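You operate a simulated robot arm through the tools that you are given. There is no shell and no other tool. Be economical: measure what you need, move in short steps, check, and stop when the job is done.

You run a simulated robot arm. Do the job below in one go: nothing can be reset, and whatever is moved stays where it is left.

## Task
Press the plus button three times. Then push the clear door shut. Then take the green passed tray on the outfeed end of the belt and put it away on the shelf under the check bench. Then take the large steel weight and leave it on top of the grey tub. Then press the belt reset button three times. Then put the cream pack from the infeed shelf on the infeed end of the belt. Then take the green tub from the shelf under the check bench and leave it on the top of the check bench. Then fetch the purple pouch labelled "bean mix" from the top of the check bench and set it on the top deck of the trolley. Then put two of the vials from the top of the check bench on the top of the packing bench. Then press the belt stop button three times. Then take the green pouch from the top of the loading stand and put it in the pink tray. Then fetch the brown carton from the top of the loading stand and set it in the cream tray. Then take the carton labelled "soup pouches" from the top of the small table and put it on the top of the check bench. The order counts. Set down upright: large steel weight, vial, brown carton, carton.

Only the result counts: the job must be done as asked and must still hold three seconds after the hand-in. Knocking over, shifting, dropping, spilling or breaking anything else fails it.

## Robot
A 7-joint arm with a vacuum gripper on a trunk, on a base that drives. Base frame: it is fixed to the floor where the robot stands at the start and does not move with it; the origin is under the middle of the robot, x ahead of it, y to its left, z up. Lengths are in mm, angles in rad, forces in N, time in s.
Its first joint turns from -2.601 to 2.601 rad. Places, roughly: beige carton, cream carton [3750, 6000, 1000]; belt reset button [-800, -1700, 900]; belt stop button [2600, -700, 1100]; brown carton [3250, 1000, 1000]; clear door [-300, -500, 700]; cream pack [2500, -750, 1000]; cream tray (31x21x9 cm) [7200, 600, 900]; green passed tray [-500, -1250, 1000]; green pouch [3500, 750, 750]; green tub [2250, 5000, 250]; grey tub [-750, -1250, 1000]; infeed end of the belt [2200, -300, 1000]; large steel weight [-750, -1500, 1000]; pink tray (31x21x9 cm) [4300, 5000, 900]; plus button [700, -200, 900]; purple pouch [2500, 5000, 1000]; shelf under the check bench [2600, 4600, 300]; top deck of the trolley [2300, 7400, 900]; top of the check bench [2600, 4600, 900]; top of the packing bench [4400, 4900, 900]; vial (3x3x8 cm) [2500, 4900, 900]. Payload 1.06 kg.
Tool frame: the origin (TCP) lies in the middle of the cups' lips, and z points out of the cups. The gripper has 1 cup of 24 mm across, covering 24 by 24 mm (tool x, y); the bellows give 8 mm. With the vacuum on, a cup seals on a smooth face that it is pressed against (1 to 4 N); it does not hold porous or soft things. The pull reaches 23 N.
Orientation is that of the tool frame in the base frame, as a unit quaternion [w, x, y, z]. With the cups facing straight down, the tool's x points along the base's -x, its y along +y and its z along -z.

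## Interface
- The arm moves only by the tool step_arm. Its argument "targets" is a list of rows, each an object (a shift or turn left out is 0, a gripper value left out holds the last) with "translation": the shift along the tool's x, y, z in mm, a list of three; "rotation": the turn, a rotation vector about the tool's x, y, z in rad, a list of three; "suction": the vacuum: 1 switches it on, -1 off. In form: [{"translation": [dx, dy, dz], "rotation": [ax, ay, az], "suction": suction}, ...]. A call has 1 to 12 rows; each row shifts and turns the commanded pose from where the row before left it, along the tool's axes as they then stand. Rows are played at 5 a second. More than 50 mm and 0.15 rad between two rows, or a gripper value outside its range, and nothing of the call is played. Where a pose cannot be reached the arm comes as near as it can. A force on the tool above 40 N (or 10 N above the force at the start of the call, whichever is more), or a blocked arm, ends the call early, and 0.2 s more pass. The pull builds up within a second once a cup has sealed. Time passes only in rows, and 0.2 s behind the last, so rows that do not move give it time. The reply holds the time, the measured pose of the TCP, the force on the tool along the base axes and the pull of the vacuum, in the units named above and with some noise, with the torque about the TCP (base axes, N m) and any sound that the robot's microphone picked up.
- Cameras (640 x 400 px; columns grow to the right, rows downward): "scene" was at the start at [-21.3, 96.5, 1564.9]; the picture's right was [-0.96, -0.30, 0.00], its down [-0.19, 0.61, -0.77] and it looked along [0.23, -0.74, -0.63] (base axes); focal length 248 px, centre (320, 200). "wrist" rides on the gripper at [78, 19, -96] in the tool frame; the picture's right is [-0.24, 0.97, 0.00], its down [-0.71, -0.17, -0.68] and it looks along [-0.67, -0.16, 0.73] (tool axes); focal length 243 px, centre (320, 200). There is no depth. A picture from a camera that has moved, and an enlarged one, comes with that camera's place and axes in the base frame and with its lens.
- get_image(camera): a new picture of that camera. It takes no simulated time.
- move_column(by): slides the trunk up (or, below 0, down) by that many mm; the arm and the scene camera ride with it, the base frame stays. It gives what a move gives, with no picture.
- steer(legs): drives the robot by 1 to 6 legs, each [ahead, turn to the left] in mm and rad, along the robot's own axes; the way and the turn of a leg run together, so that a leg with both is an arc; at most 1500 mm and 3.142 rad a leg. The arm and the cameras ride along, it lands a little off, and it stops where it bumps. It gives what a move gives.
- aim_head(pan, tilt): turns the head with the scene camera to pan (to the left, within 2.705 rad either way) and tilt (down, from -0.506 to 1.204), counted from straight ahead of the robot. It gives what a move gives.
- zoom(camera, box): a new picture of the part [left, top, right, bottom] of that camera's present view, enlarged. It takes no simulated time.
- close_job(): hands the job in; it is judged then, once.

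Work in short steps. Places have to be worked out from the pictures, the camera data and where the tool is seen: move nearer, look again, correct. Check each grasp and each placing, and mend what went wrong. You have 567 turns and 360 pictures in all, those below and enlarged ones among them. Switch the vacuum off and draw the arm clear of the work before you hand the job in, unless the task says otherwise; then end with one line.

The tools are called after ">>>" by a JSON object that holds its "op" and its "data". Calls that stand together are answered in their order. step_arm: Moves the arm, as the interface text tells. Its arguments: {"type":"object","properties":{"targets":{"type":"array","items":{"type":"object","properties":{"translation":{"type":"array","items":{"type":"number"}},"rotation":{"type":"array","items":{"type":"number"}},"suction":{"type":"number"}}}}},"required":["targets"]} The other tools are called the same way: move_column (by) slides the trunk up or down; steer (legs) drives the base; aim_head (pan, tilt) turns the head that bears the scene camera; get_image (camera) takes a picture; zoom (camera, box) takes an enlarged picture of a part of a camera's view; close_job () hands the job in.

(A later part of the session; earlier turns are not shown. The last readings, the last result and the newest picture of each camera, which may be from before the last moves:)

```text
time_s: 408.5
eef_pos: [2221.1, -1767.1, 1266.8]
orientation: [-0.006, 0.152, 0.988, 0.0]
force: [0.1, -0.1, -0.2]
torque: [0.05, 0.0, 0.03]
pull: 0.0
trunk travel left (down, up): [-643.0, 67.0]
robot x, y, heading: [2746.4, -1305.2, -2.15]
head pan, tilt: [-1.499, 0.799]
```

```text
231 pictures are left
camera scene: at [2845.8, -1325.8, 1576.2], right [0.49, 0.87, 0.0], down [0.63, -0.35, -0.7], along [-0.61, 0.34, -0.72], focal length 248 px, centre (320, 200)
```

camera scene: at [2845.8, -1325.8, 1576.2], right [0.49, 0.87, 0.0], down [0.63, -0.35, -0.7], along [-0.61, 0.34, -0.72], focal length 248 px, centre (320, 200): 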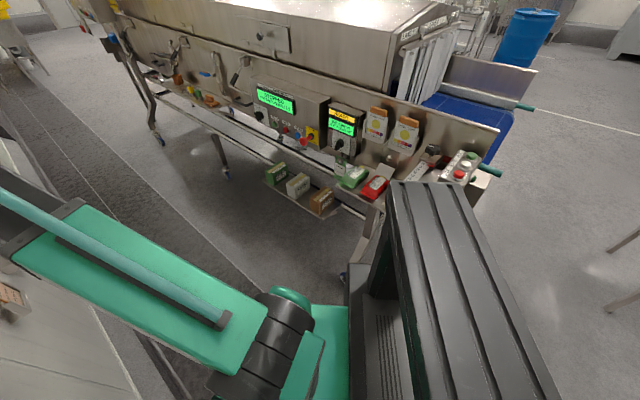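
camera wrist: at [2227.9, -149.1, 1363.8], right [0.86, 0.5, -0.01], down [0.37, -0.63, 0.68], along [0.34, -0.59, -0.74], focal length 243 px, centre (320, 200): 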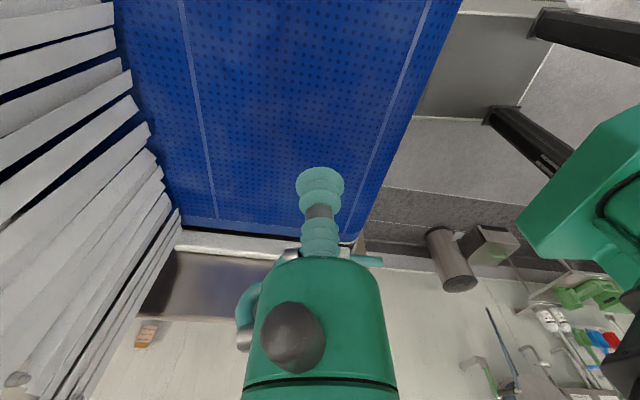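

The robot bumped the wall ledge softly with its front; I back off a bit and turn parallel to the aisle.

>>> {"op": "steer", "data": {"legs": [[-60, 0], [0, -0.62]]}}

>>> {"op": "aim_head", "data": {"pan": -0.9, "tilt": 0.8}}

>>> {"op": "get_image", "data": {"camera": "scene"}}

```text
time_s: 411.2
eef_pos: [2083.9, -1310.8, 1267.5]
orientation: [-0.006, 0.456, 0.89, 0.001]
force: [-0.8, -0.4, 0.1]
torque: [0.04, -0.05, -0.01]
pull: 0.1
trunk travel left (down, up): [-643.0, 67.0]
robot x, y, heading: [2780.4, -1261.7, -2.799]
head pan, tilt: [-1.499, 0.799]
```

```text
time_s: 412.2
eef_pos: [2084.9, -1310.7, 1267.8]
orientation: [-0.006, 0.455, 0.891, 0.001]
force: [-0.6, -1.1, -0.6]
torque: [0.0, -0.03, 0.0]
pull: 0.0
trunk travel left (down, up): [-643.0, 67.0]
robot x, y, heading: [2783.8, -1259.2, -2.798]
head pan, tilt: [-0.901, 0.799]
```

```text
230 pictures are left
camera scene: at [2813.9, -1361.3, 1576.2], right [0.53, 0.85, 0.0], down [0.61, -0.38, -0.7], along [-0.59, 0.37, -0.72], focal length 248 px, centre (320, 200)
```

scene: 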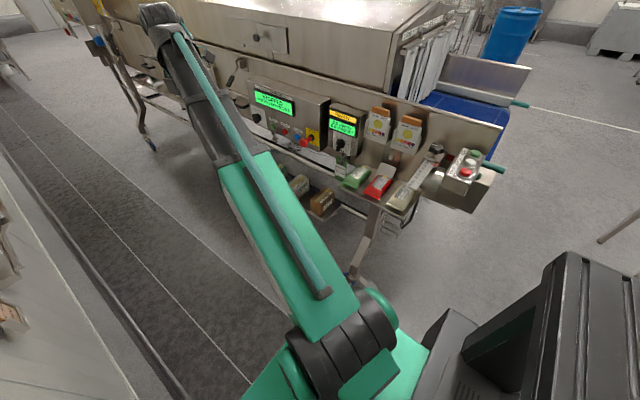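

I lower and pull in the arm in the aisle, then swing it toward the shelf.

>>> {"op": "step_arm", "data": {"targets": [{"translation": [-16.4, 26.6, 37]}, {"translation": [-16.4, 26.6, 37]}, {"translation": [-16.4, 26.6, 37]}, {"translation": [-16.4, 26.6, 37]}]}}

>>> {"op": "step_arm", "data": {"targets": [{"translation": [38.2, 25.8, 0], "rotation": [0, 0, 0.08]}, {"translation": [38.2, 25.8, 0], "rotation": [0, 0, 0.08]}, {"translation": [38.2, 25.8, 0], "rotation": [0, 0, 0.08]}, {"translation": [38.2, 25.8, 0], "rotation": [0, 0, 0.08]}, {"translation": [38.2, 25.8, 0], "rotation": [0, 0, 0.08]}, {"translation": [38.2, 25.8, 0], "rotation": [0, 0, 0.08]}, {"translation": [38.2, 25.8, 0], "rotation": [0, 0, 0.08]}, {"translation": [38.2, 25.8, 0], "rotation": [0, 0, 0.08]}, {"translation": [38.2, 25.8, 0], "rotation": [0, 0, 0.08]}]}}

>>> {"op": "get_image", "data": {"camera": "wrist"}}

>>> {"op": "get_image", "data": {"camera": "scene"}}

```text
time_s: 413.2
eef_pos: [2205.7, -1300.5, 1117.1]
orientation: [-0.007, 0.455, 0.89, 0.002]
force: [-0.1, 0.1, -0.2]
torque: [0.01, 0.02, -0.01]
pull: 0.0
trunk travel left (down, up): [-643.0, 67.0]
robot x, y, heading: [2779.2, -1258.5, -2.796]
head pan, tilt: [-0.901, 0.799]
```

```text
time_s: 415.2
eef_pos: [2323.5, -909.2, 1122.8]
orientation: [-0.007, 0.739, 0.673, -0.001]
force: [0.0, -0.7, 0.5]
torque: [0.0, 0.02, -0.01]
pull: 0.1
trunk travel left (down, up): [-643.0, 67.0]
robot x, y, heading: [2780.2, -1258.2, -2.789]
head pan, tilt: [-0.901, 0.799]
```

```text
229 pictures are left
camera wrist: at [2351.9, -834.8, 1218.2], right [0.95, -0.33, -0.01], down [-0.23, -0.69, 0.68], along [-0.23, -0.64, -0.73], focal length 243 px, centre (320, 200)
```

wrist: 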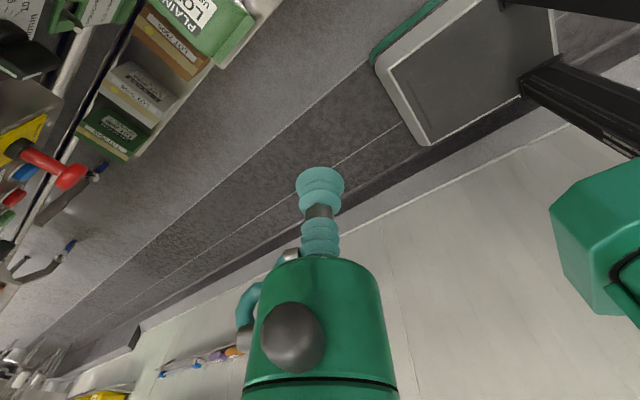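

```text
228 pictures are left
camera scene: at [2814.1, -1360.9, 1576.3], right [0.53, 0.85, 0.0], down [0.61, -0.38, -0.7], along [-0.59, 0.37, -0.72], focal length 248 px, centre (320, 200)
```

scene: 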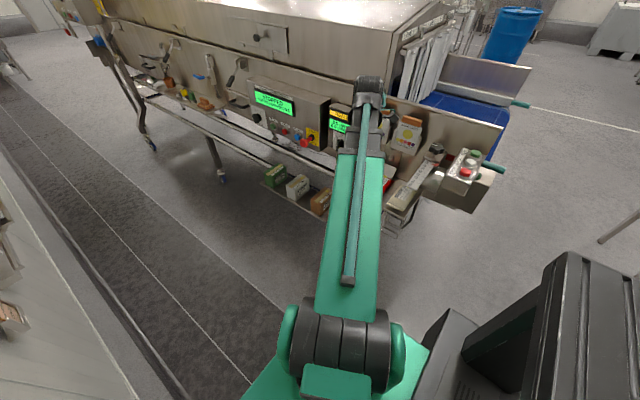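

The wrist camera faces the wall; I roll the tool by π so that the camera sits on the aisle side and sees the shelf.

>>> {"op": "step_arm", "data": {"targets": [{"rotation": [0, 0, 0.15]}, {"rotation": [0, 0, 0.15]}, {"rotation": [0, 0, 0.15]}, {"rotation": [0, 0, 0.15]}, {"rotation": [0, 0, 0.15]}, {"rotation": [0, 0, 0.15]}, {"rotation": [0, 0, 0.15]}, {"rotation": [0, 0, 0.15]}, {"rotation": [0, 0, 0.15]}, {"rotation": [0, 0, 0.15]}, {"rotation": [0, 0, 0.15]}, {"rotation": [0, 0, 0.15]}]}}

>>> {"op": "step_arm", "data": {"targets": [{"rotation": [0, 0, 0.15]}, {"rotation": [0, 0, 0.15]}, {"rotation": [0, 0, 0.15]}, {"rotation": [0, 0, 0.15]}, {"rotation": [0, 0, 0.15]}, {"rotation": [0, 0, 0.15]}, {"rotation": [0, 0, 0.15]}]}}

>>> {"op": "get_image", "data": {"camera": "wrist"}}

```text
time_s: 417.8
eef_pos: [2323.1, -908.8, 1119.8]
orientation: [-0.002, 0.987, -0.161, -0.005]
force: [-0.2, -0.5, -0.3]
torque: [0.04, -0.02, 0.01]
pull: 0.0
trunk travel left (down, up): [-643.0, 67.0]
robot x, y, heading: [2783.5, -1258.2, -2.796]
head pan, tilt: [-0.901, 0.799]
```

```text
time_s: 419.4
eef_pos: [2322.7, -910.0, 1120.6]
orientation: [0.0, 0.773, -0.634, -0.006]
force: [0.2, 1.1, 0.3]
torque: [0.01, 0.0, 0.0]
pull: 0.0
trunk travel left (down, up): [-643.0, 67.0]
robot x, y, heading: [2781.2, -1256.5, -2.796]
head pan, tilt: [-0.901, 0.799]
```

```text
227 pictures are left
camera wrist: at [2321.1, -992.1, 1215.2], right [-1.0, 0.04, 0.01], down [0.04, 0.72, 0.69], along [0.02, 0.69, -0.72], focal length 243 px, centre (320, 200)
```

wrist: 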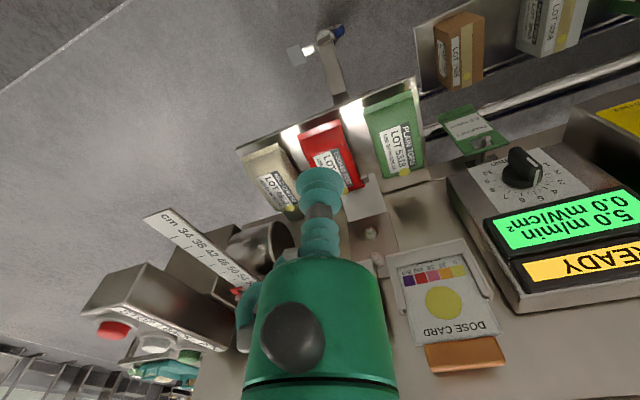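

Triangulated: pack at about (2415,-732,890), and the ruler runs from (2474,-838) to (2433,-706) at z about 1066, partly above it. I zoom to examine the pack and the ruler more.

>>> {"op": "zoom", "data": {"camera": "wrist", "box": [140, 120, 380, 290]}}

>>> {"op": "zoom", "data": {"camera": "scene", "box": [330, 120, 510, 260]}}

```text
2.35 times, centred on (260, 205) of wrist
camera zoom: at [2321.1, -992.1, 1215.2], right [-1.0, 0.04, 0.01], down [0.04, 0.72, 0.69], along [0.02, 0.69, -0.72], focal length 571 px, centre (461, 188)
```

zoom: 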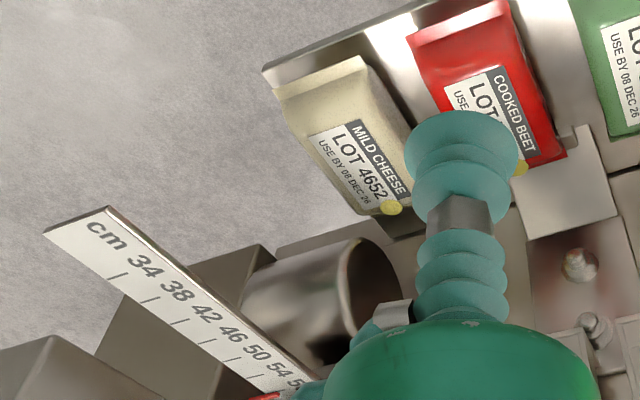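

```text
2.86 times, centred on (420, 190) of scene
camera zoom: at [2813.9, -1361.2, 1576.2], right [0.53, 0.85, 0.0], down [0.61, -0.38, -0.7], along [-0.59, 0.37, -0.72], focal length 708 px, centre (34, 229)
```

zoom: 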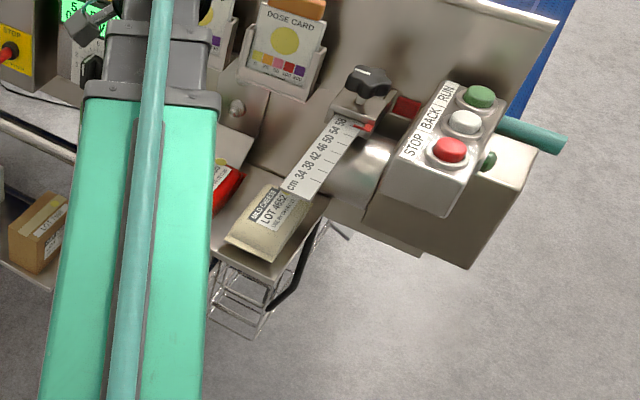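

The ruler overhangs the pack's +x edge and would meet the forearm from here. I'll swing the arm forward, drive 560 mm further along the aisle, and come at the pack from the other side of the ruler.

>>> {"op": "step_arm", "data": {"targets": [{"translation": [31.9, 33.4, 0], "rotation": [0, 0, -0.08]}, {"translation": [31.9, 33.4, 0], "rotation": [0, 0, -0.08]}, {"translation": [31.9, 33.4, 0], "rotation": [0, 0, -0.08]}, {"translation": [31.9, 33.4, 0], "rotation": [0, 0, -0.08]}, {"translation": [31.9, 33.4, 0], "rotation": [0, 0, -0.08]}, {"translation": [31.9, 33.4, 0], "rotation": [0, 0, -0.08]}, {"translation": [31.9, 33.4, 0], "rotation": [0, 0, -0.08]}, {"translation": [31.9, 33.4, 0], "rotation": [0, 0, -0.08]}, {"translation": [31.9, 33.4, 0], "rotation": [0, 0, -0.08]}]}}

>>> {"op": "steer", "data": {"legs": [[580, 0]]}}

>>> {"op": "aim_head", "data": {"pan": -1.3, "tilt": 0.8}}

>>> {"op": "get_image", "data": {"camera": "scene"}}

```text
time_s: 421.4
eef_pos: [2204.1, -1301.4, 1118.3]
orientation: [-0.003, 0.947, -0.32, -0.005]
force: [-0.4, -0.5, -0.7]
torque: [0.01, -0.01, 0.04]
pull: 0.0
trunk travel left (down, up): [-643.0, 67.0]
robot x, y, heading: [2781.5, -1258.5, -2.8]
head pan, tilt: [-0.901, 0.799]
```

```text
time_s: 424.7
eef_pos: [1660.9, -1501.4, 1117.6]
orientation: [-0.001, 0.948, -0.318, -0.006]
force: [0.1, 0.4, -0.8]
torque: [0.0, 0.04, 0.0]
pull: 0.0
trunk travel left (down, up): [-643.0, 67.0]
robot x, y, heading: [2235.5, -1457.1, -2.789]
head pan, tilt: [-0.901, 0.799]
```

```text
time_s: 425.6
eef_pos: [1661.4, -1500.1, 1117.8]
orientation: [-0.001, 0.948, -0.318, -0.007]
force: [0.4, 0.5, 0.1]
torque: [-0.02, 0.0, 0.01]
pull: 0.0
trunk travel left (down, up): [-643.0, 67.0]
robot x, y, heading: [2238.4, -1453.9, -2.791]
head pan, tilt: [-1.3, 0.799]
```

```text
224 pictures are left
camera scene: at [2292.3, -1535.3, 1576.2], right [0.81, 0.58, 0.0], down [0.42, -0.58, -0.7], along [-0.41, 0.57, -0.72], focal length 248 px, centre (320, 200)
```

scene: 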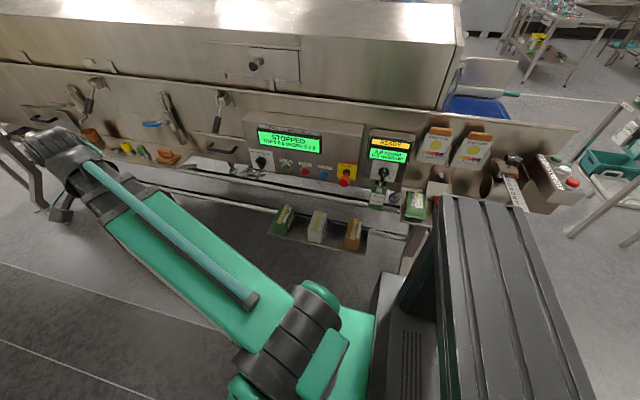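

The robot's mast limits the arm to about -100° relative, so I reverse 290 mm: from there the approach is near-square and, with the tool leaning away from the ruler, clear of it.

>>> {"op": "steer", "data": {"legs": [[-290, 0]]}}

>>> {"op": "step_arm", "data": {"targets": [{"translation": [-31.9, -33.4, 0], "rotation": [0, 0, 0.08]}, {"translation": [-31.9, -33.4, 0], "rotation": [0, 0, 0.08]}, {"translation": [-31.9, -33.4, 0], "rotation": [0, 0, 0.08]}, {"translation": [-31.9, -33.4, 0], "rotation": [0, 0, 0.08]}, {"translation": [-31.9, -33.4, 0], "rotation": [0, 0, 0.08]}, {"translation": [-31.9, -33.4, 0], "rotation": [0, 0, 0.08]}, {"translation": [-31.9, -33.4, 0], "rotation": [0, 0, 0.08]}, {"translation": [-31.9, -33.4, 0], "rotation": [0, 0, 0.08]}, {"translation": [-31.9, -33.4, 0], "rotation": [0, 0, 0.08]}, {"translation": [-31.9, -33.4, 0], "rotation": [0, 0, 0.08]}]}}

>>> {"op": "get_image", "data": {"camera": "wrist"}}

```text
time_s: 427.6
eef_pos: [1930.5, -1403.8, 1118.3]
orientation: [-0.002, 0.948, -0.317, -0.006]
force: [0.3, -0.2, -0.4]
torque: [0.01, 0.03, 0.0]
pull: 0.1
trunk travel left (down, up): [-643.0, 67.0]
robot x, y, heading: [2509.5, -1356.7, -2.789]
head pan, tilt: [-1.3, 0.799]
```

```text
time_s: 429.8
eef_pos: [2037.4, -967.2, 1121.3]
orientation: [0.0, 0.75, -0.662, -0.006]
force: [-0.8, 0.4, -0.3]
torque: [-0.01, -0.02, 0.02]
pull: 0.1
trunk travel left (down, up): [-643.0, 67.0]
robot x, y, heading: [2506.9, -1357.1, -2.789]
head pan, tilt: [-1.3, 0.799]
```

```text
223 pictures are left
camera wrist: at [2030.6, -1047.5, 1215.2], right [-0.99, 0.11, 0.01], down [0.09, 0.72, 0.69], along [0.07, 0.69, -0.72], focal length 243 px, centre (320, 200)
```

wrist: 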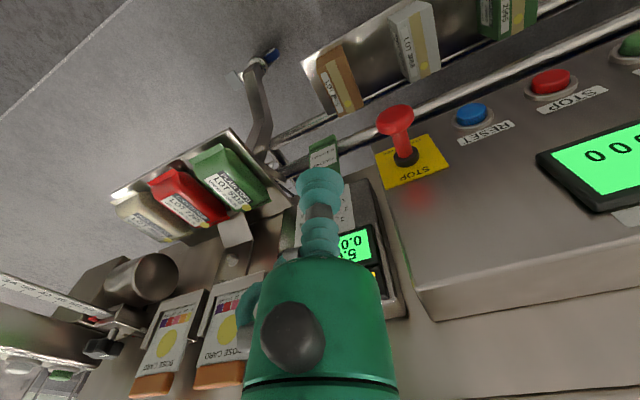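

Continue the swing toward the pack side, staying clear of the ruler.

>>> {"op": "step_arm", "data": {"targets": [{"translation": [-32, -35, 0], "rotation": [0, 0, 0.08]}, {"translation": [-32, -35, 0], "rotation": [0, 0, 0.08]}, {"translation": [-32, -35, 0], "rotation": [0, 0, 0.08]}, {"translation": [-32, -35, 0], "rotation": [0, 0, 0.08]}, {"translation": [-32, -35, 0], "rotation": [0, 0, 0.08]}, {"translation": [-32, -35, 0], "rotation": [0, 0, 0.08]}]}}

>>> {"op": "get_image", "data": {"camera": "wrist"}}

>>> {"op": "get_image", "data": {"camera": "scene"}}

```text
time_s: 431.2
eef_pos: [2262.1, -792.8, 1119.6]
orientation: [-0.002, -0.57, 0.821, 0.006]
force: [0.1, 1.2, 0.8]
torque: [0.0, 0.02, -0.01]
pull: 0.0
trunk travel left (down, up): [-643.0, 67.0]
robot x, y, heading: [2510.1, -1358.3, -2.789]
head pan, tilt: [-1.3, 0.799]
```

```text
222 pictures are left
camera wrist: at [2218.6, -860.6, 1214.8], right [-0.83, 0.56, 0.01], down [0.41, 0.6, 0.69], along [0.38, 0.57, -0.73], focal length 243 px, centre (320, 200)
```

wrist: 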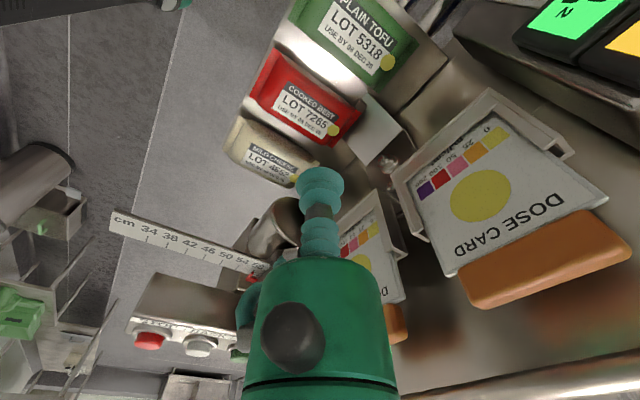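

```text
221 pictures are left
camera scene: at [2560.9, -1436.6, 1576.2], right [0.81, 0.58, 0.0], down [0.42, -0.58, -0.7], along [-0.41, 0.57, -0.72], focal length 248 px, centre (320, 200)
```

scene: 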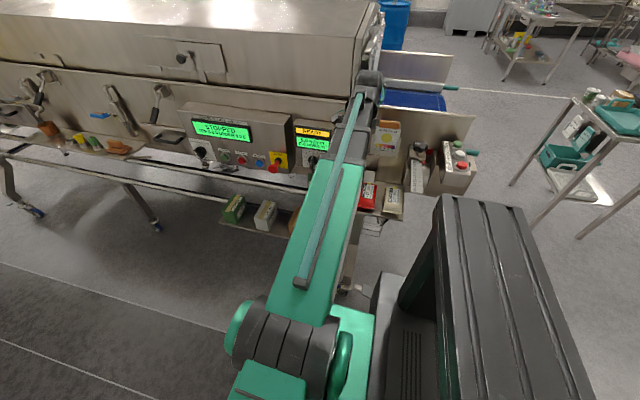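

Pack centre is about (2397,-732,885). I tilt the tool 13° away from the ruler, lower beside it, then move over the pack.

>>> {"op": "step_arm", "data": {"targets": [{"rotation": [0.085, -0.078, 0]}, {"rotation": [0.085, -0.078, 0]}, {"translation": [6.2, 6.7, 39]}, {"translation": [6.2, 6.7, 39]}, {"translation": [6.2, 6.7, 39]}, {"translation": [6.2, 6.7, 39]}]}}

>>> {"op": "get_image", "data": {"camera": "wrist"}}

```text
time_s: 432.6
eef_pos: [2258.2, -790.5, 961.6]
orientation: [0.111, -0.567, 0.816, -0.02]
force: [-0.2, 0.0, 0.3]
torque: [0.0, -0.02, 0.02]
pull: 0.1
trunk travel left (down, up): [-643.0, 67.0]
robot x, y, heading: [2505.8, -1358.8, -2.794]
head pan, tilt: [-1.3, 0.799]
```

```text
220 pictures are left
camera wrist: at [2196.3, -866.3, 1037.7], right [-0.82, 0.56, -0.12], down [0.25, 0.53, 0.81], along [0.52, 0.63, -0.58], focal length 243 px, centre (320, 200)
```

wrist: 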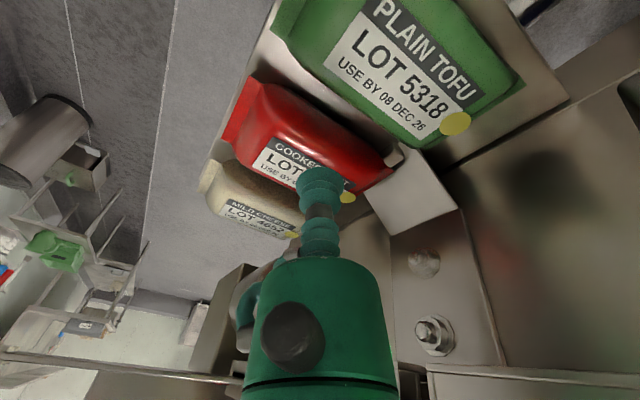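

Pack centre refined to (2391,-743,~900). Move over it.

>>> {"op": "step_arm", "data": {"targets": [{"translation": [-25.8, -31.3, 12.2]}, {"translation": [-25.8, -31.3, 12.2]}, {"translation": [-25.8, -31.3, 12.2]}]}}

>>> {"op": "get_image", "data": {"camera": "wrist"}}

>>> {"op": "zoom", "data": {"camera": "scene", "box": [320, 60, 480, 260]}}

```text
time_s: 433.4
eef_pos: [2380.9, -749.4, 949.2]
orientation: [0.111, -0.568, 0.816, -0.02]
force: [0.2, 0.4, 0.1]
torque: [-0.01, -0.04, -0.03]
pull: 0.0
trunk travel left (down, up): [-643.0, 67.0]
robot x, y, heading: [2506.2, -1359.0, -2.789]
head pan, tilt: [-1.3, 0.799]
```

```text
219 pictures are left
camera wrist: at [2318.6, -825.2, 1028.5], right [-0.82, 0.56, -0.12], down [0.25, 0.53, 0.81], along [0.52, 0.63, -0.58], focal length 243 px, centre (320, 200)
```

wrist: 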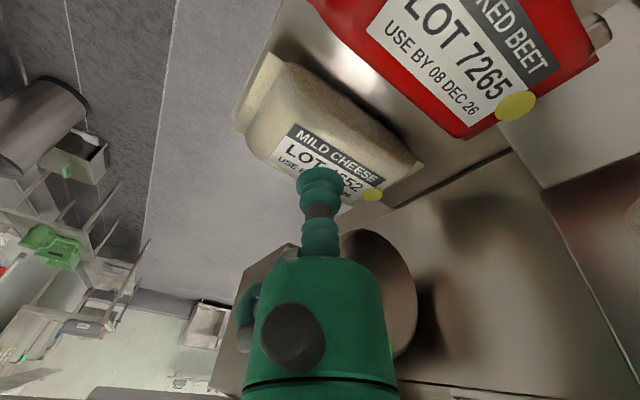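

```text
2.00 times, centred on (400, 160) of scene
camera zoom: at [2560.8, -1436.8, 1576.2], right [0.81, 0.58, 0.0], down [0.42, -0.58, -0.7], along [-0.41, 0.57, -0.72], focal length 496 px, centre (160, 280)
```

zoom: 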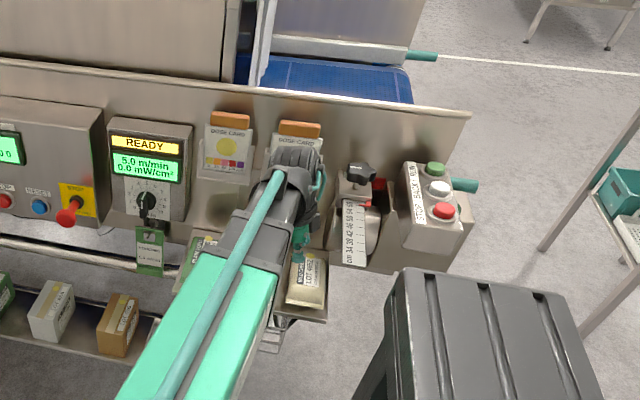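

Clearance to the ruler is good and the axis meets the pack's middle. Descend with suction.

>>> {"op": "step_arm", "data": {"targets": [{"translation": [0, 0, 25], "suction": 1}, {"translation": [0, 0, 12]}, {"translation": [0, 0, 5]}, {"translation": [0, 0, 4]}, {"translation": [0, 0, 4]}]}}

```text
time_s: 434.6
eef_pos: [2389.6, -744.8, 900.4]
orientation: [0.111, -0.568, 0.816, -0.02]
force: [-0.4, -1.4, 3.0]
torque: [0.02, 0.07, -0.01]
pull: 0.1
trunk travel left (down, up): [-643.0, 67.0]
robot x, y, heading: [2510.1, -1356.0, -2.787]
head pan, tilt: [-1.3, 0.799]
```

Contact at z 900 (3 N) but no seal yet. Press a little more.

>>> {"op": "step_arm", "data": {"targets": [{"translation": [0, 0, 2]}, {"translation": [0, 0, 0]}, {"translation": [0, 0, 2]}, {"translation": [0, 0, 0]}]}}

>>> {"op": "get_image", "data": {"camera": "wrist"}}

```text
time_s: 435.6
eef_pos: [2389.6, -745.1, 898.4]
orientation: [0.112, -0.567, 0.816, -0.019]
force: [-1.5, -0.3, 10.7]
torque: [-0.06, 0.06, -0.06]
pull: 0.0
trunk travel left (down, up): [-643.0, 67.0]
robot x, y, heading: [2506.3, -1360.3, -2.792]
head pan, tilt: [-1.3, 0.799]
```

```text
217 pictures are left
camera wrist: at [2327.9, -819.9, 975.6], right [-0.82, 0.56, -0.12], down [0.25, 0.53, 0.81], along [0.52, 0.63, -0.58], focal length 243 px, centre (320, 200)
```

wrist: 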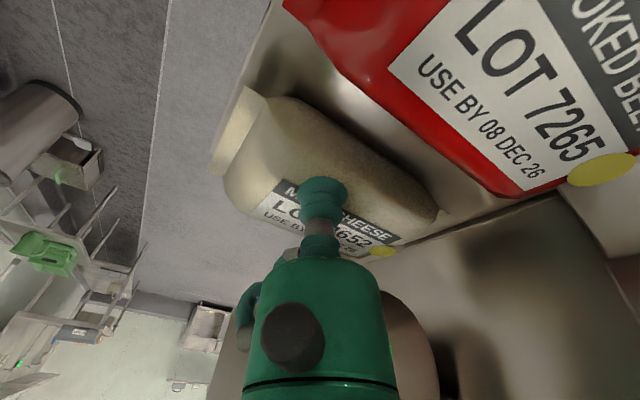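

No seal at this tilt. Lift, reduce tilt to 5°, shift ~16 mm outward to the pack's crest and retry.

>>> {"op": "step_arm", "data": {"targets": [{"translation": [0, 0, -12]}, {"translation": [0, 0, -12]}, {"rotation": [-0.103, 0.0945, 0]}, {"translation": [15.7, 2.5, 0]}]}}

>>> {"op": "get_image", "data": {"camera": "wrist"}}

>>> {"op": "zoom", "data": {"camera": "scene", "box": [360, 100, 460, 220]}}

```text
time_s: 436.6
eef_pos: [2377.3, -759.7, 918.9]
orientation: [0.042, -0.571, 0.82, -0.004]
force: [0.6, -0.4, 0.5]
torque: [0.0, 0.0, -0.02]
pull: 0.1
trunk travel left (down, up): [-643.0, 67.0]
robot x, y, heading: [2510.1, -1358.5, -2.788]
head pan, tilt: [-1.3, 0.799]
```

```text
216 pictures are left
camera wrist: at [2325.8, -830.9, 1007.5], right [-0.83, 0.56, -0.04], down [0.35, 0.57, 0.74], along [0.43, 0.6, -0.67], focal length 243 px, centre (320, 200)
```

wrist: 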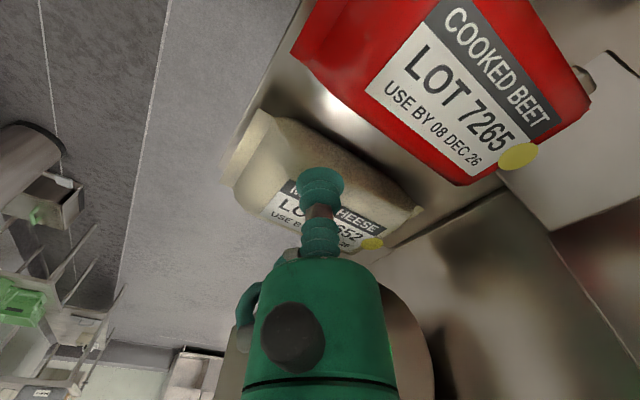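

```text
3.33 times, centred on (410, 160) of scene
camera zoom: at [2560.7, -1436.9, 1576.2], right [0.81, 0.58, 0.0], down [0.42, -0.58, -0.7], along [-0.41, 0.57, -0.72], focal length 826 px, centre (20, 333)
```

zoom: 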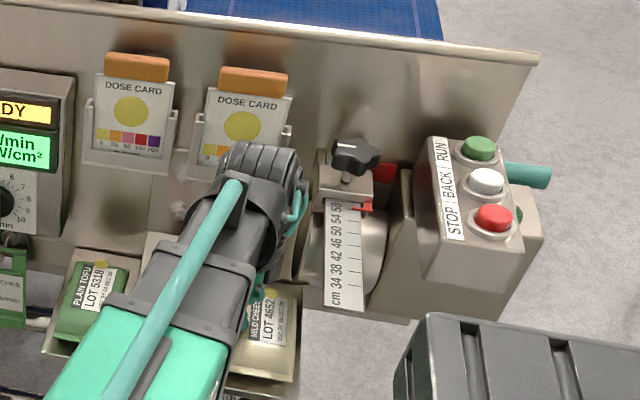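

Clearance still fine. Descend to seal.

>>> {"op": "step_arm", "data": {"targets": [{"translation": [0, 0, 10]}, {"translation": [0, 0, 4]}, {"translation": [0, 0, 3]}, {"translation": [0, 0, 3]}, {"translation": [0, 0, 2]}, {"translation": [0, 0, 0]}]}}

```text
time_s: 438.0
eef_pos: [2377.8, -758.9, 898.1]
orientation: [0.043, -0.571, 0.82, -0.005]
force: [-2.1, -1.4, 3.8]
torque: [0.01, -0.06, 0.02]
pull: 0.0
trunk travel left (down, up): [-643.0, 67.0]
robot x, y, heading: [2508.2, -1359.9, -2.792]
head pan, tilt: [-1.3, 0.799]
```

>>> {"op": "step_arm", "data": {"targets": [{"translation": [0, 0, 2]}, {"translation": [0, 0, 2]}, {"translation": [0, 0, 0]}, {"translation": [0, 0, 0]}]}}

>>> {"op": "zoom", "data": {"camera": "wrist", "box": [200, 80, 460, 280]}}

```text
time_s: 439.0
eef_pos: [2378.4, -759.6, 893.4]
orientation: [0.043, -0.57, 0.82, -0.004]
force: [-2.5, -1.3, 5.9]
torque: [0.03, -0.08, -0.01]
pull: 0.1
trunk travel left (down, up): [-643.0, 67.0]
robot x, y, heading: [2505.1, -1357.4, -2.792]
head pan, tilt: [-1.3, 0.799]
```

```text
2.00 times, centred on (330, 180) of wrist
camera zoom: at [2328.2, -830.9, 982.9], right [-0.83, 0.56, -0.04], down [0.35, 0.57, 0.74], along [0.44, 0.6, -0.67], focal length 485 px, centre (300, 240)
```

zoom: 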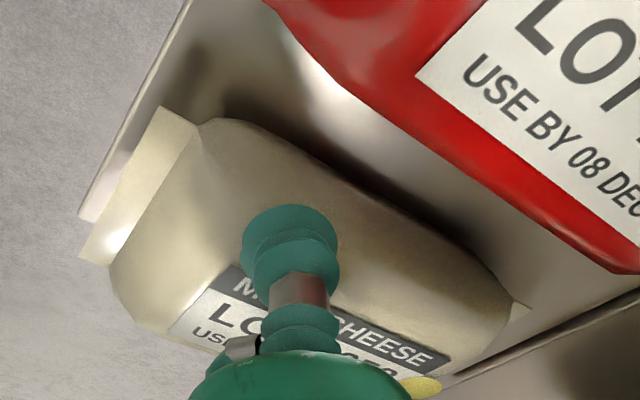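

The pack's flat (label) centre is nearer (2396,-716). I lift, tilt 12° away from the ruler, shift inward, and check clearance.

>>> {"op": "step_arm", "data": {"targets": [{"translation": [0, 0, -15]}, {"translation": [0, 0, -15]}, {"rotation": [0.088, -0.081, 0]}, {"translation": [-16.8, 1.7, 0]}, {"translation": [-16.8, 1.7, 0]}]}}

>>> {"op": "get_image", "data": {"camera": "wrist"}}

>>> {"op": "zoom", "data": {"camera": "scene", "box": [360, 100, 460, 220]}}

```text
time_s: 440.2
eef_pos: [2384.0, -728.2, 928.3]
orientation: [0.101, -0.568, 0.817, -0.017]
force: [-0.8, -1.2, -1.1]
torque: [-0.02, -0.01, 0.0]
pull: 0.1
trunk travel left (down, up): [-643.0, 67.0]
robot x, y, heading: [2505.9, -1359.9, -2.789]
head pan, tilt: [-1.3, 0.799]
```

```text
213 pictures are left
camera wrist: at [2324.0, -801.9, 1007.5], right [-0.82, 0.56, -0.1], down [0.27, 0.54, 0.8], along [0.51, 0.63, -0.59], focal length 243 px, centre (320, 200)
```

wrist: 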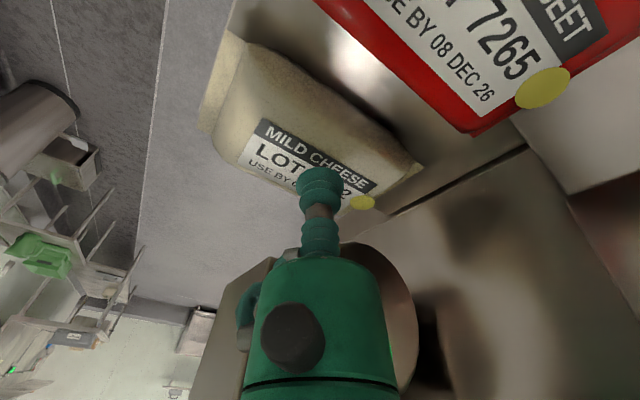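

```text
3.33 times, centred on (410, 160) of scene
camera zoom: at [2560.8, -1436.6, 1576.2], right [0.81, 0.58, 0.0], down [0.42, -0.58, -0.7], along [-0.41, 0.57, -0.72], focal length 826 px, centre (20, 333)
```

zoom: 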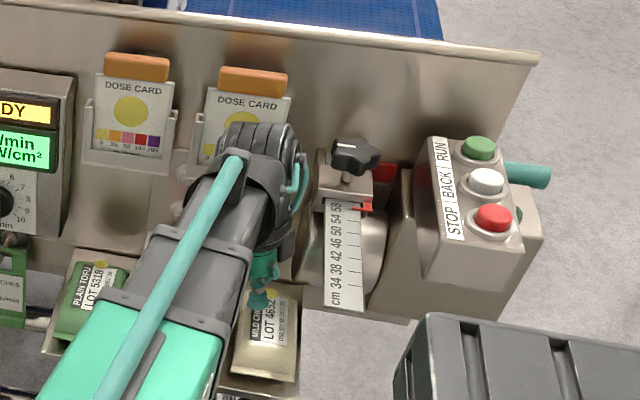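

Try at the label's centre with the present tilt.

>>> {"op": "step_arm", "data": {"targets": [{"translation": [-6, -5.5, 2]}, {"translation": [0, 0, 15]}, {"translation": [0, 0, 5]}, {"translation": [0, 0, 3]}, {"translation": [0, 0, 3]}, {"translation": [0, 0, 0]}]}}

>>> {"op": "zoom", "data": {"camera": "wrist", "box": [200, 80, 460, 280]}}

```text
time_s: 441.6
eef_pos: [2396.1, -721.1, 902.3]
orientation: [0.101, -0.567, 0.817, -0.017]
force: [0.9, 0.8, 3.9]
torque: [-0.03, 0.03, -0.03]
pull: 0.0
trunk travel left (down, up): [-643.0, 67.0]
robot x, y, heading: [2506.2, -1354.7, -2.794]
head pan, tilt: [-1.3, 0.799]
```

```text
2.00 times, centred on (330, 180) of wrist
camera zoom: at [2336.6, -796.6, 982.3], right [-0.82, 0.56, -0.1], down [0.27, 0.54, 0.8], along [0.51, 0.63, -0.59], focal length 485 px, centre (300, 240)
```

zoom: 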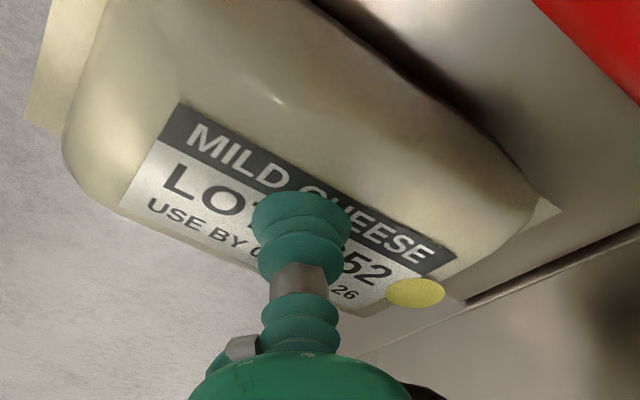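

Normals show the crest runs between my two tries. I lift, set a 7° tilt, and aim at the crest slightly inward at about (2379,-720).

>>> {"op": "step_arm", "data": {"targets": [{"translation": [0, 0, -15]}, {"translation": [0, 0, -15]}, {"translation": [3.5, 13.5, 0]}, {"rotation": [-0.066, 0.061, 0]}]}}

>>> {"op": "get_image", "data": {"camera": "wrist"}}

>>> {"op": "zoom", "data": {"camera": "scene", "box": [380, 100, 450, 200]}}

```text
time_s: 442.6
eef_pos: [2378.3, -722.4, 930.4]
orientation: [0.057, -0.57, 0.819, -0.006]
force: [-0.4, -0.3, -1.2]
torque: [0.0, 0.01, -0.03]
pull: 0.1
trunk travel left (down, up): [-643.0, 67.0]
robot x, y, heading: [2505.6, -1362.3, -2.795]
head pan, tilt: [-1.3, 0.799]
```

```text
210 pictures are left
camera wrist: at [2324.8, -795.2, 1016.1], right [-0.83, 0.56, -0.05], down [0.33, 0.57, 0.75], along [0.45, 0.6, -0.65], focal length 243 px, centre (320, 200)
```

wrist: 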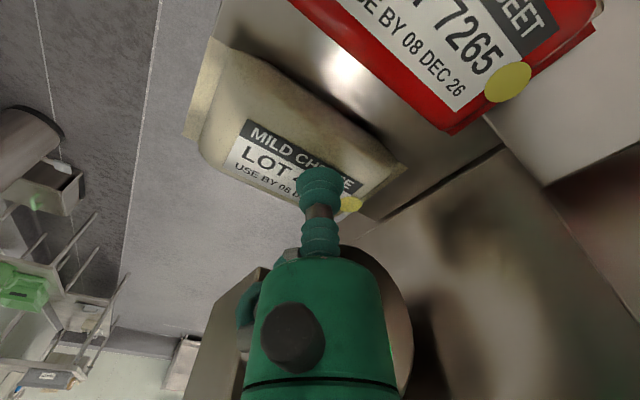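

```text
4.00 times, centred on (415, 150) of scene
camera zoom: at [2560.7, -1436.8, 1576.2], right [0.81, 0.58, 0.0], down [0.42, -0.58, -0.7], along [-0.41, 0.57, -0.72], focal length 992 px, centre (-60, 400)
```

zoom: 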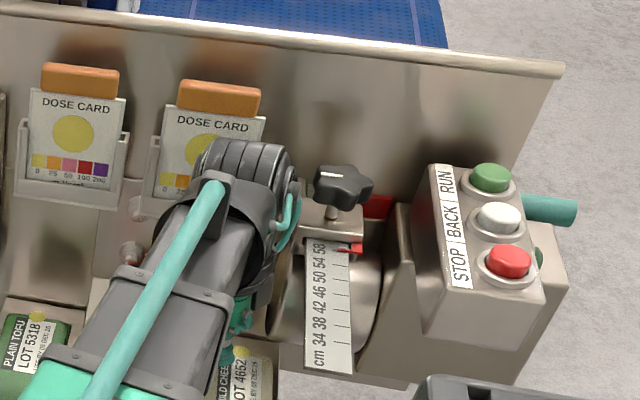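

On the pack's mid-line. Descend gently.

>>> {"op": "step_arm", "data": {"targets": [{"translation": [0, 0, 15]}, {"translation": [0, 0, 8]}, {"translation": [0, 0, 3]}, {"translation": [0, 0, 2]}, {"translation": [0, 0, 2]}, {"translation": [0, 0, 0]}]}}

```text
time_s: 444.0
eef_pos: [2382.5, -721.8, 899.6]
orientation: [0.057, -0.569, 0.82, -0.007]
force: [0.7, -1.2, 5.6]
torque: [-0.01, 0.01, -0.04]
pull: 0.1
trunk travel left (down, up): [-643.0, 67.0]
robot x, y, heading: [2504.7, -1358.0, -2.795]
head pan, tilt: [-1.3, 0.799]
```

Still no seal. The flank toward -x has a normal leaning away from the ruler, so I'll press there with a matching 15° tilt.

>>> {"op": "step_arm", "data": {"targets": [{"translation": [0, 0, -12]}, {"translation": [0, 0, -13]}, {"rotation": [0.0365, -0.1435, 0]}, {"translation": [23.5, 4.7, -3]}]}}

>>> {"op": "step_arm", "data": {"targets": [{"translation": [0, 0, 12]}, {"translation": [0, 0, 7]}, {"translation": [0, 0, 3]}, {"translation": [0, 0, 2]}, {"translation": [0, 0, 0]}]}}

>>> {"op": "zoom", "data": {"camera": "wrist", "box": [200, 80, 460, 280]}}

```text
time_s: 445.0
eef_pos: [2365.7, -742.9, 922.8]
orientation: [0.126, -0.567, 0.814, 0.018]
force: [-1.3, 0.5, 0.1]
torque: [0.04, 0.01, -0.01]
pull: 0.0
trunk travel left (down, up): [-643.0, 67.0]
robot x, y, heading: [2508.0, -1361.6, -2.792]
head pan, tilt: [-1.3, 0.799]
```

```text
time_s: 446.2
eef_pos: [2370.5, -739.4, 899.6]
orientation: [0.126, -0.568, 0.813, 0.019]
force: [-1.8, -0.1, 2.9]
torque: [-0.01, -0.02, 0.03]
pull: 0.0
trunk travel left (down, up): [-643.0, 67.0]
robot x, y, heading: [2508.1, -1354.1, -2.79]
head pan, tilt: [-1.3, 0.799]
```

```text
2.00 times, centred on (330, 180) of wrist
camera zoom: at [2309.8, -821.5, 971.7], right [-0.83, 0.56, -0.06], down [0.26, 0.47, 0.84], along [0.5, 0.68, -0.54], focal length 485 px, centre (300, 240)
```

zoom: 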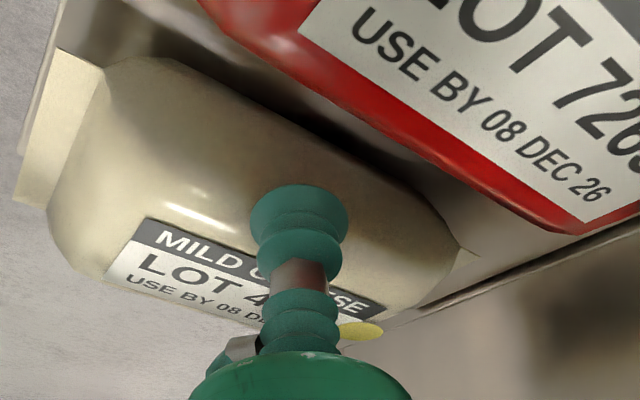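

>>> {"op": "step_arm", "data": {"targets": [{"translation": [0, 0, 2]}, {"translation": [0, 0, 2]}, {"translation": [0, 0, 0]}, {"translation": [0, 0, 2]}, {"translation": [0, 0, 0]}]}}

```text
time_s: 447.4
eef_pos: [2370.4, -737.4, 892.7]
orientation: [0.127, -0.567, 0.813, 0.018]
force: [-1.0, -2.1, 4.0]
torque: [0.02, -0.03, 0.02]
pull: 0.1
trunk travel left (down, up): [-643.0, 67.0]
robot x, y, heading: [2507.4, -1357.9, -2.794]
head pan, tilt: [-1.3, 0.799]
```

Still none. Measuring the picture, the wrist parts at ruler height leave ~25 mm and the hose is above the ruler, so I can go nearly vertical (3.5°) at the crest. Lift and re-orient, then check.

>>> {"op": "step_arm", "data": {"targets": [{"translation": [0, 0, -15]}, {"translation": [0, 0, -15]}, {"rotation": [-0.0405, 0.0925, 0]}, {"rotation": [-0.0405, 0.0925, 0]}, {"translation": [-5.2, -9, -2]}, {"translation": [-5.2, -9, -2]}]}}

>>> {"op": "zoom", "data": {"camera": "scene", "box": [380, 100, 450, 200]}}

>>> {"op": "get_image", "data": {"camera": "wrist"}}

```text
time_s: 448.8
eef_pos: [2387.4, -739.8, 925.6]
orientation: [0.027, -0.572, 0.82, -0.001]
force: [-0.5, -0.3, 0.2]
torque: [-0.02, -0.05, 0.01]
pull: 0.0
trunk travel left (down, up): [-643.0, 67.0]
robot x, y, heading: [2506.7, -1356.3, -2.79]
head pan, tilt: [-1.3, 0.799]
```

```text
4.00 times, centred on (415, 150) of scene
camera zoom: at [2560.7, -1436.8, 1576.2], right [0.81, 0.58, 0.0], down [0.42, -0.58, -0.7], along [-0.41, 0.57, -0.72], focal length 992 px, centre (-60, 400)
```

zoom: 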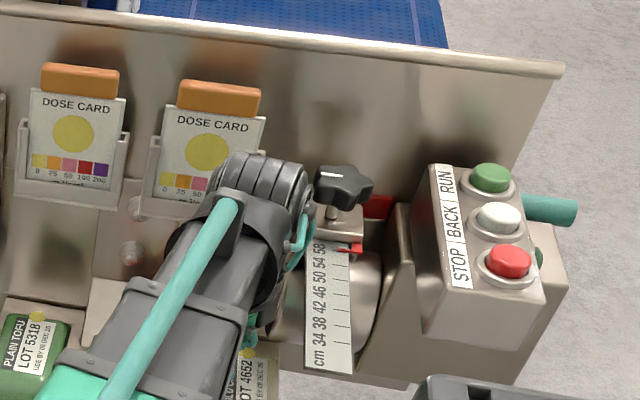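

```text
206 pictures are left
camera wrist: at [2337.9, -809.8, 1017.9], right [-0.83, 0.56, -0.02], down [0.37, 0.58, 0.72], along [0.41, 0.59, -0.69], focal length 243 px, centre (320, 200)
```

wrist: 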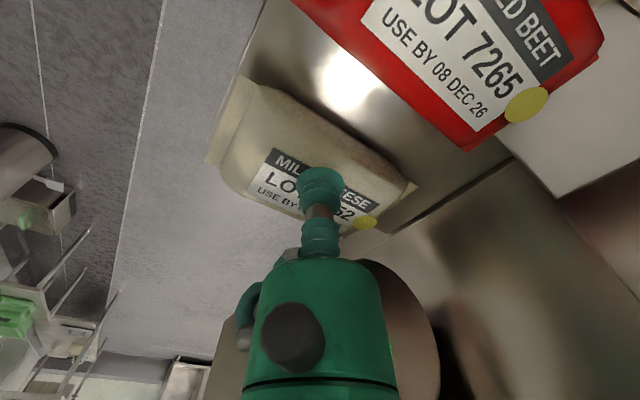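

No contact with the ruler or knob. Descend gently.

>>> {"op": "step_arm", "data": {"targets": [{"translation": [0, 0, 12]}, {"translation": [0, 0, 6]}, {"translation": [0, 0, 3]}, {"translation": [0, 0, 2]}, {"translation": [0, 0, 2]}, {"translation": [0, 0, 0]}]}}

```text
time_s: 450.2
eef_pos: [2386.9, -738.1, 902.5]
orientation: [0.028, -0.571, 0.82, -0.001]
force: [-0.6, 0.6, 2.8]
torque: [-0.02, 0.01, 0.0]
pull: 0.1
trunk travel left (down, up): [-643.0, 67.0]
robot x, y, heading: [2507.5, -1358.9, -2.793]
head pan, tilt: [-1.3, 0.799]
```

>>> {"op": "step_arm", "data": {"targets": [{"translation": [0, 0, 2]}, {"translation": [0, 0, 0]}, {"translation": [0, 0, 2]}, {"translation": [0, 0, 0]}, {"translation": [0, 0, 0]}]}}

>>> {"op": "zoom", "data": {"camera": "wrist", "box": [200, 80, 460, 280]}}

```text
time_s: 451.4
eef_pos: [2387.4, -739.0, 896.9]
orientation: [0.027, -0.572, 0.82, -0.001]
force: [-0.4, 3.7, 8.9]
torque: [-0.06, -0.06, 0.02]
pull: 0.0
trunk travel left (down, up): [-643.0, 67.0]
robot x, y, heading: [2505.7, -1356.0, -2.791]
head pan, tilt: [-1.3, 0.799]
```

```text
2.00 times, centred on (330, 180) of wrist
camera zoom: at [2339.3, -809.0, 988.9], right [-0.83, 0.56, -0.02], down [0.37, 0.58, 0.72], along [0.41, 0.59, -0.69], focal length 485 px, centre (300, 240)
```

zoom: 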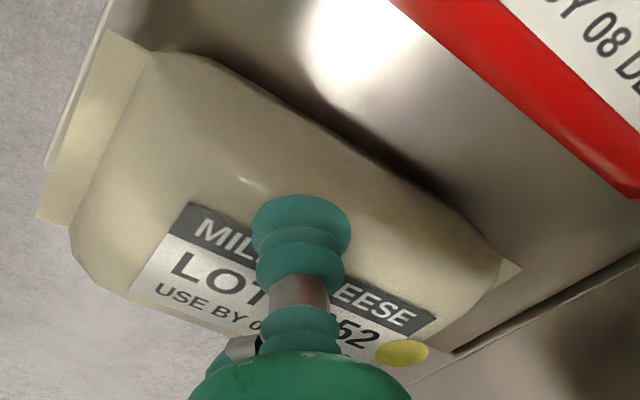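

Still no seal; I test whether the pressed cup can drag the pack a little away from the ruler (there is ~40 mm of free space to the red pack).

>>> {"op": "step_arm", "data": {"targets": [{"translation": [4.4, 2.4, 0]}, {"translation": [4.4, 2.4, 0]}, {"translation": [4.4, 2.4, 0]}]}}

>>> {"op": "zoom", "data": {"camera": "wrist", "box": [200, 80, 460, 280]}}

```text
time_s: 452.2
eef_pos: [2375.3, -748.4, 895.4]
orientation: [0.028, -0.572, 0.82, -0.001]
force: [1.2, 0.6, 5.0]
torque: [-0.01, -0.05, 0.0]
pull: 0.0
trunk travel left (down, up): [-643.0, 67.0]
robot x, y, heading: [2505.9, -1354.6, -2.793]
head pan, tilt: [-1.3, 0.799]
```

```text
2.00 times, centred on (330, 180) of wrist
camera zoom: at [2327.7, -819.1, 987.5], right [-0.83, 0.56, -0.02], down [0.37, 0.58, 0.72], along [0.41, 0.59, -0.69], focal length 485 px, centre (300, 240)
```

zoom: 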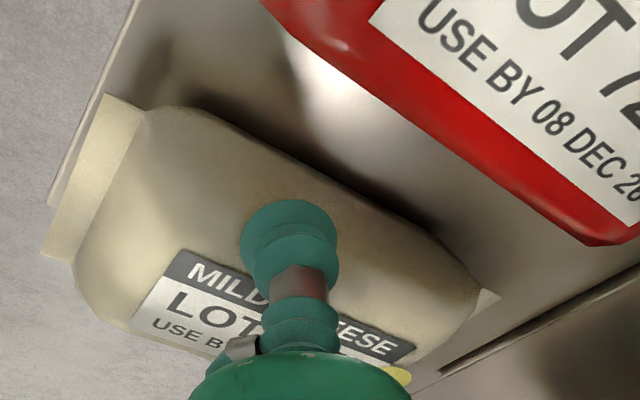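

>>> {"op": "step_arm", "data": {"targets": [{"suction": 1}, {"suction": 1}, {"translation": [0, 0, 1], "suction": 1}, {"suction": 1}, {"suction": 1}]}}

```text
time_s: 453.4
eef_pos: [2375.6, -748.4, 896.6]
orientation: [0.027, -0.572, 0.82, -0.001]
force: [1.3, -0.6, 3.6]
torque: [0.03, -0.03, -0.01]
pull: 0.0
trunk travel left (down, up): [-643.0, 67.0]
robot x, y, heading: [2506.9, -1354.8, -2.793]
head pan, tilt: [-1.3, 0.799]
```

Press somewhat deeper here to flatten the bellows all around.

>>> {"op": "step_arm", "data": {"targets": [{"translation": [0, 0, 2]}, {"translation": [0, 0, 2]}, {"translation": [0, 0, 2]}, {"translation": [0, 0, 0]}, {"translation": [0, 0, 0]}]}}

```text
time_s: 454.6
eef_pos: [2375.8, -749.2, 893.2]
orientation: [0.028, -0.572, 0.82, 0.0]
force: [-0.6, -3.1, 23.6]
torque: [-0.01, -0.35, -0.02]
pull: 0.1
trunk travel left (down, up): [-643.0, 67.0]
robot x, y, heading: [2507.7, -1356.2, -2.788]
head pan, tilt: [-1.3, 0.799]
stopped in row 5: the force on the tool passed its limit at 41 N (the readings are from after the stop); the commanded pose is now the measured one
```

Torque readings show rim-only contact; the evidence points to the true top of the pouch at about (2394,-746). Lift, shift there (keeping 3.5° tilt) and press.

>>> {"op": "step_arm", "data": {"targets": [{"translation": [0, 0, -15]}, {"translation": [0, 0, -15]}, {"translation": [-5.4, -8.7, 0]}, {"translation": [-5.4, -8.7, 0]}]}}

>>> {"op": "zoom", "data": {"camera": "wrist", "box": [180, 40, 440, 240]}}

>>> {"op": "zoom", "data": {"camera": "scene", "box": [370, 110, 450, 220]}}

```text
time_s: 455.6
eef_pos: [2393.8, -744.7, 921.9]
orientation: [0.027, -0.572, 0.82, 0.0]
force: [-0.6, -0.4, 0.4]
torque: [-0.01, -0.01, -0.01]
pull: 0.0
trunk travel left (down, up): [-643.0, 67.0]
robot x, y, heading: [2505.8, -1361.0, -2.788]
head pan, tilt: [-1.3, 0.799]
```

```text
2.00 times, centred on (310, 140) of wrist
camera zoom: at [2346.1, -814.9, 1013.0], right [-0.83, 0.56, -0.02], down [0.37, 0.58, 0.72], along [0.41, 0.59, -0.69], focal length 485 px, centre (340, 320)
```

zoom: 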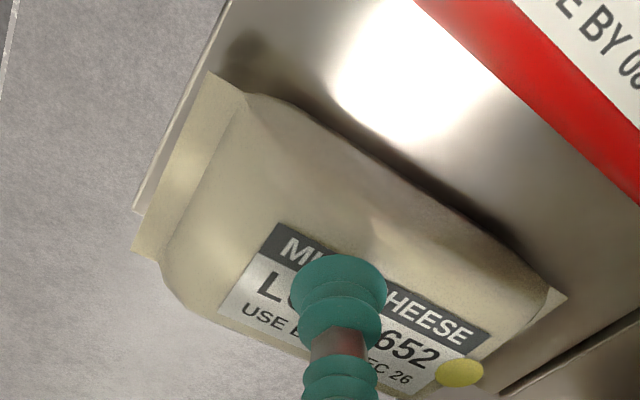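

```text
3.64 times, centred on (410, 165) of scene
camera zoom: at [2560.7, -1436.7, 1576.2], right [0.81, 0.58, 0.0], down [0.42, -0.58, -0.7], along [-0.41, 0.57, -0.72], focal length 902 px, centre (-7, 327)
```

zoom: 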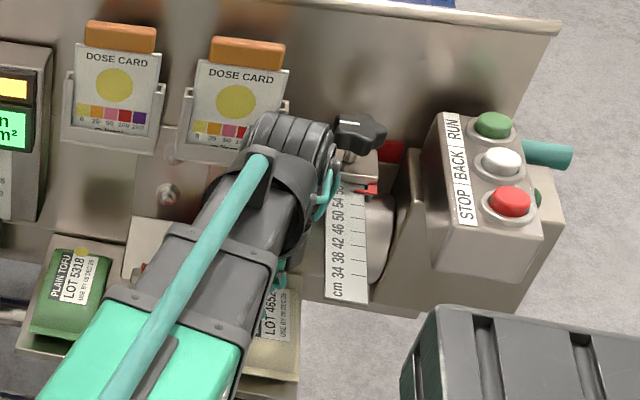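

The axis now meets the body's centre. Press down.

>>> {"op": "step_arm", "data": {"targets": [{"translation": [0, 0, 10]}, {"translation": [0, 0, 5]}, {"translation": [0, 0, 3]}, {"translation": [0, 0, 2]}, {"translation": [0, 0, 2]}, {"translation": [0, 0, 0]}, {"translation": [0, 0, 0]}]}}

```text
time_s: 457.1
eef_pos: [2394.9, -743.7, 900.9]
orientation: [0.027, -0.572, 0.82, 0.0]
force: [0.6, 1.6, 3.9]
torque: [-0.07, 0.04, 0.01]
pull: 0.0
trunk travel left (down, up): [-643.0, 67.0]
robot x, y, heading: [2503.7, -1361.9, -2.792]
head pan, tilt: [-1.3, 0.799]
```

The pouch is faceted: a ridge with the face on the red-pack side leaning about 26° toward (-0.69,-0.73). I'll meet that face squarely: lift, tilt 26° that way, and aim at its centre (2374,-760).

>>> {"op": "step_arm", "data": {"targets": [{"translation": [0, 0, -17]}, {"translation": [0, 0, -18]}, {"rotation": [0.049, -0.124, 0]}, {"rotation": [0.049, -0.124, 0]}, {"rotation": [0.049, -0.124, 0]}, {"translation": [34.3, 18.4, -5.6]}]}}

>>> {"op": "zoom", "data": {"camera": "wrist", "box": [180, 40, 440, 240]}}

```text
time_s: 458.6
eef_pos: [2365.8, -771.0, 921.1]
orientation: [0.222, -0.559, 0.798, 0.046]
force: [0.0, -0.5, 0.2]
torque: [-0.01, -0.03, 0.01]
pull: 0.1
trunk travel left (down, up): [-643.0, 67.0]
robot x, y, heading: [2508.1, -1357.1, -2.79]
head pan, tilt: [-1.3, 0.799]
```

```text
2.00 times, centred on (310, 140) of wrist
camera zoom: at [2298.9, -862.6, 972.6], right [-0.82, 0.57, -0.07], down [0.15, 0.33, 0.93], along [0.55, 0.75, -0.36], focal length 485 px, centre (340, 320)
```

zoom: 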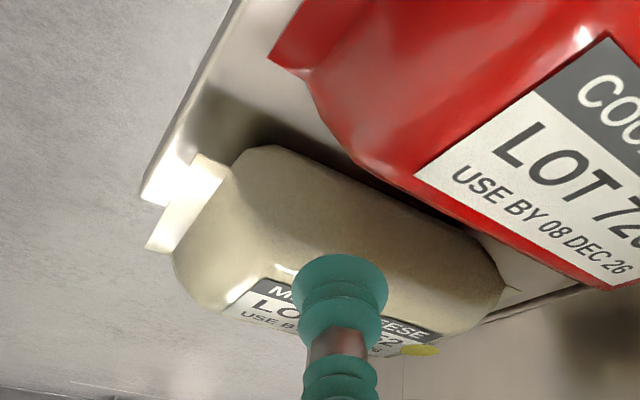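

Axis meets the flank's middle. Advance along the tool axis.

>>> {"op": "step_arm", "data": {"targets": [{"translation": [0, 0, 12]}, {"translation": [0, 0, 6]}, {"translation": [0, 0, 3]}, {"translation": [0, 0, 3]}, {"translation": [0, 0, 0]}]}}

```text
time_s: 459.8
eef_pos: [2373.4, -761.9, 900.6]
orientation: [0.22, -0.559, 0.798, 0.046]
force: [0.1, 0.5, 0.1]
torque: [0.02, -0.03, -0.03]
pull: 0.0
trunk travel left (down, up): [-643.0, 67.0]
robot x, y, heading: [2509.4, -1356.2, -2.791]
head pan, tilt: [-1.3, 0.799]
```

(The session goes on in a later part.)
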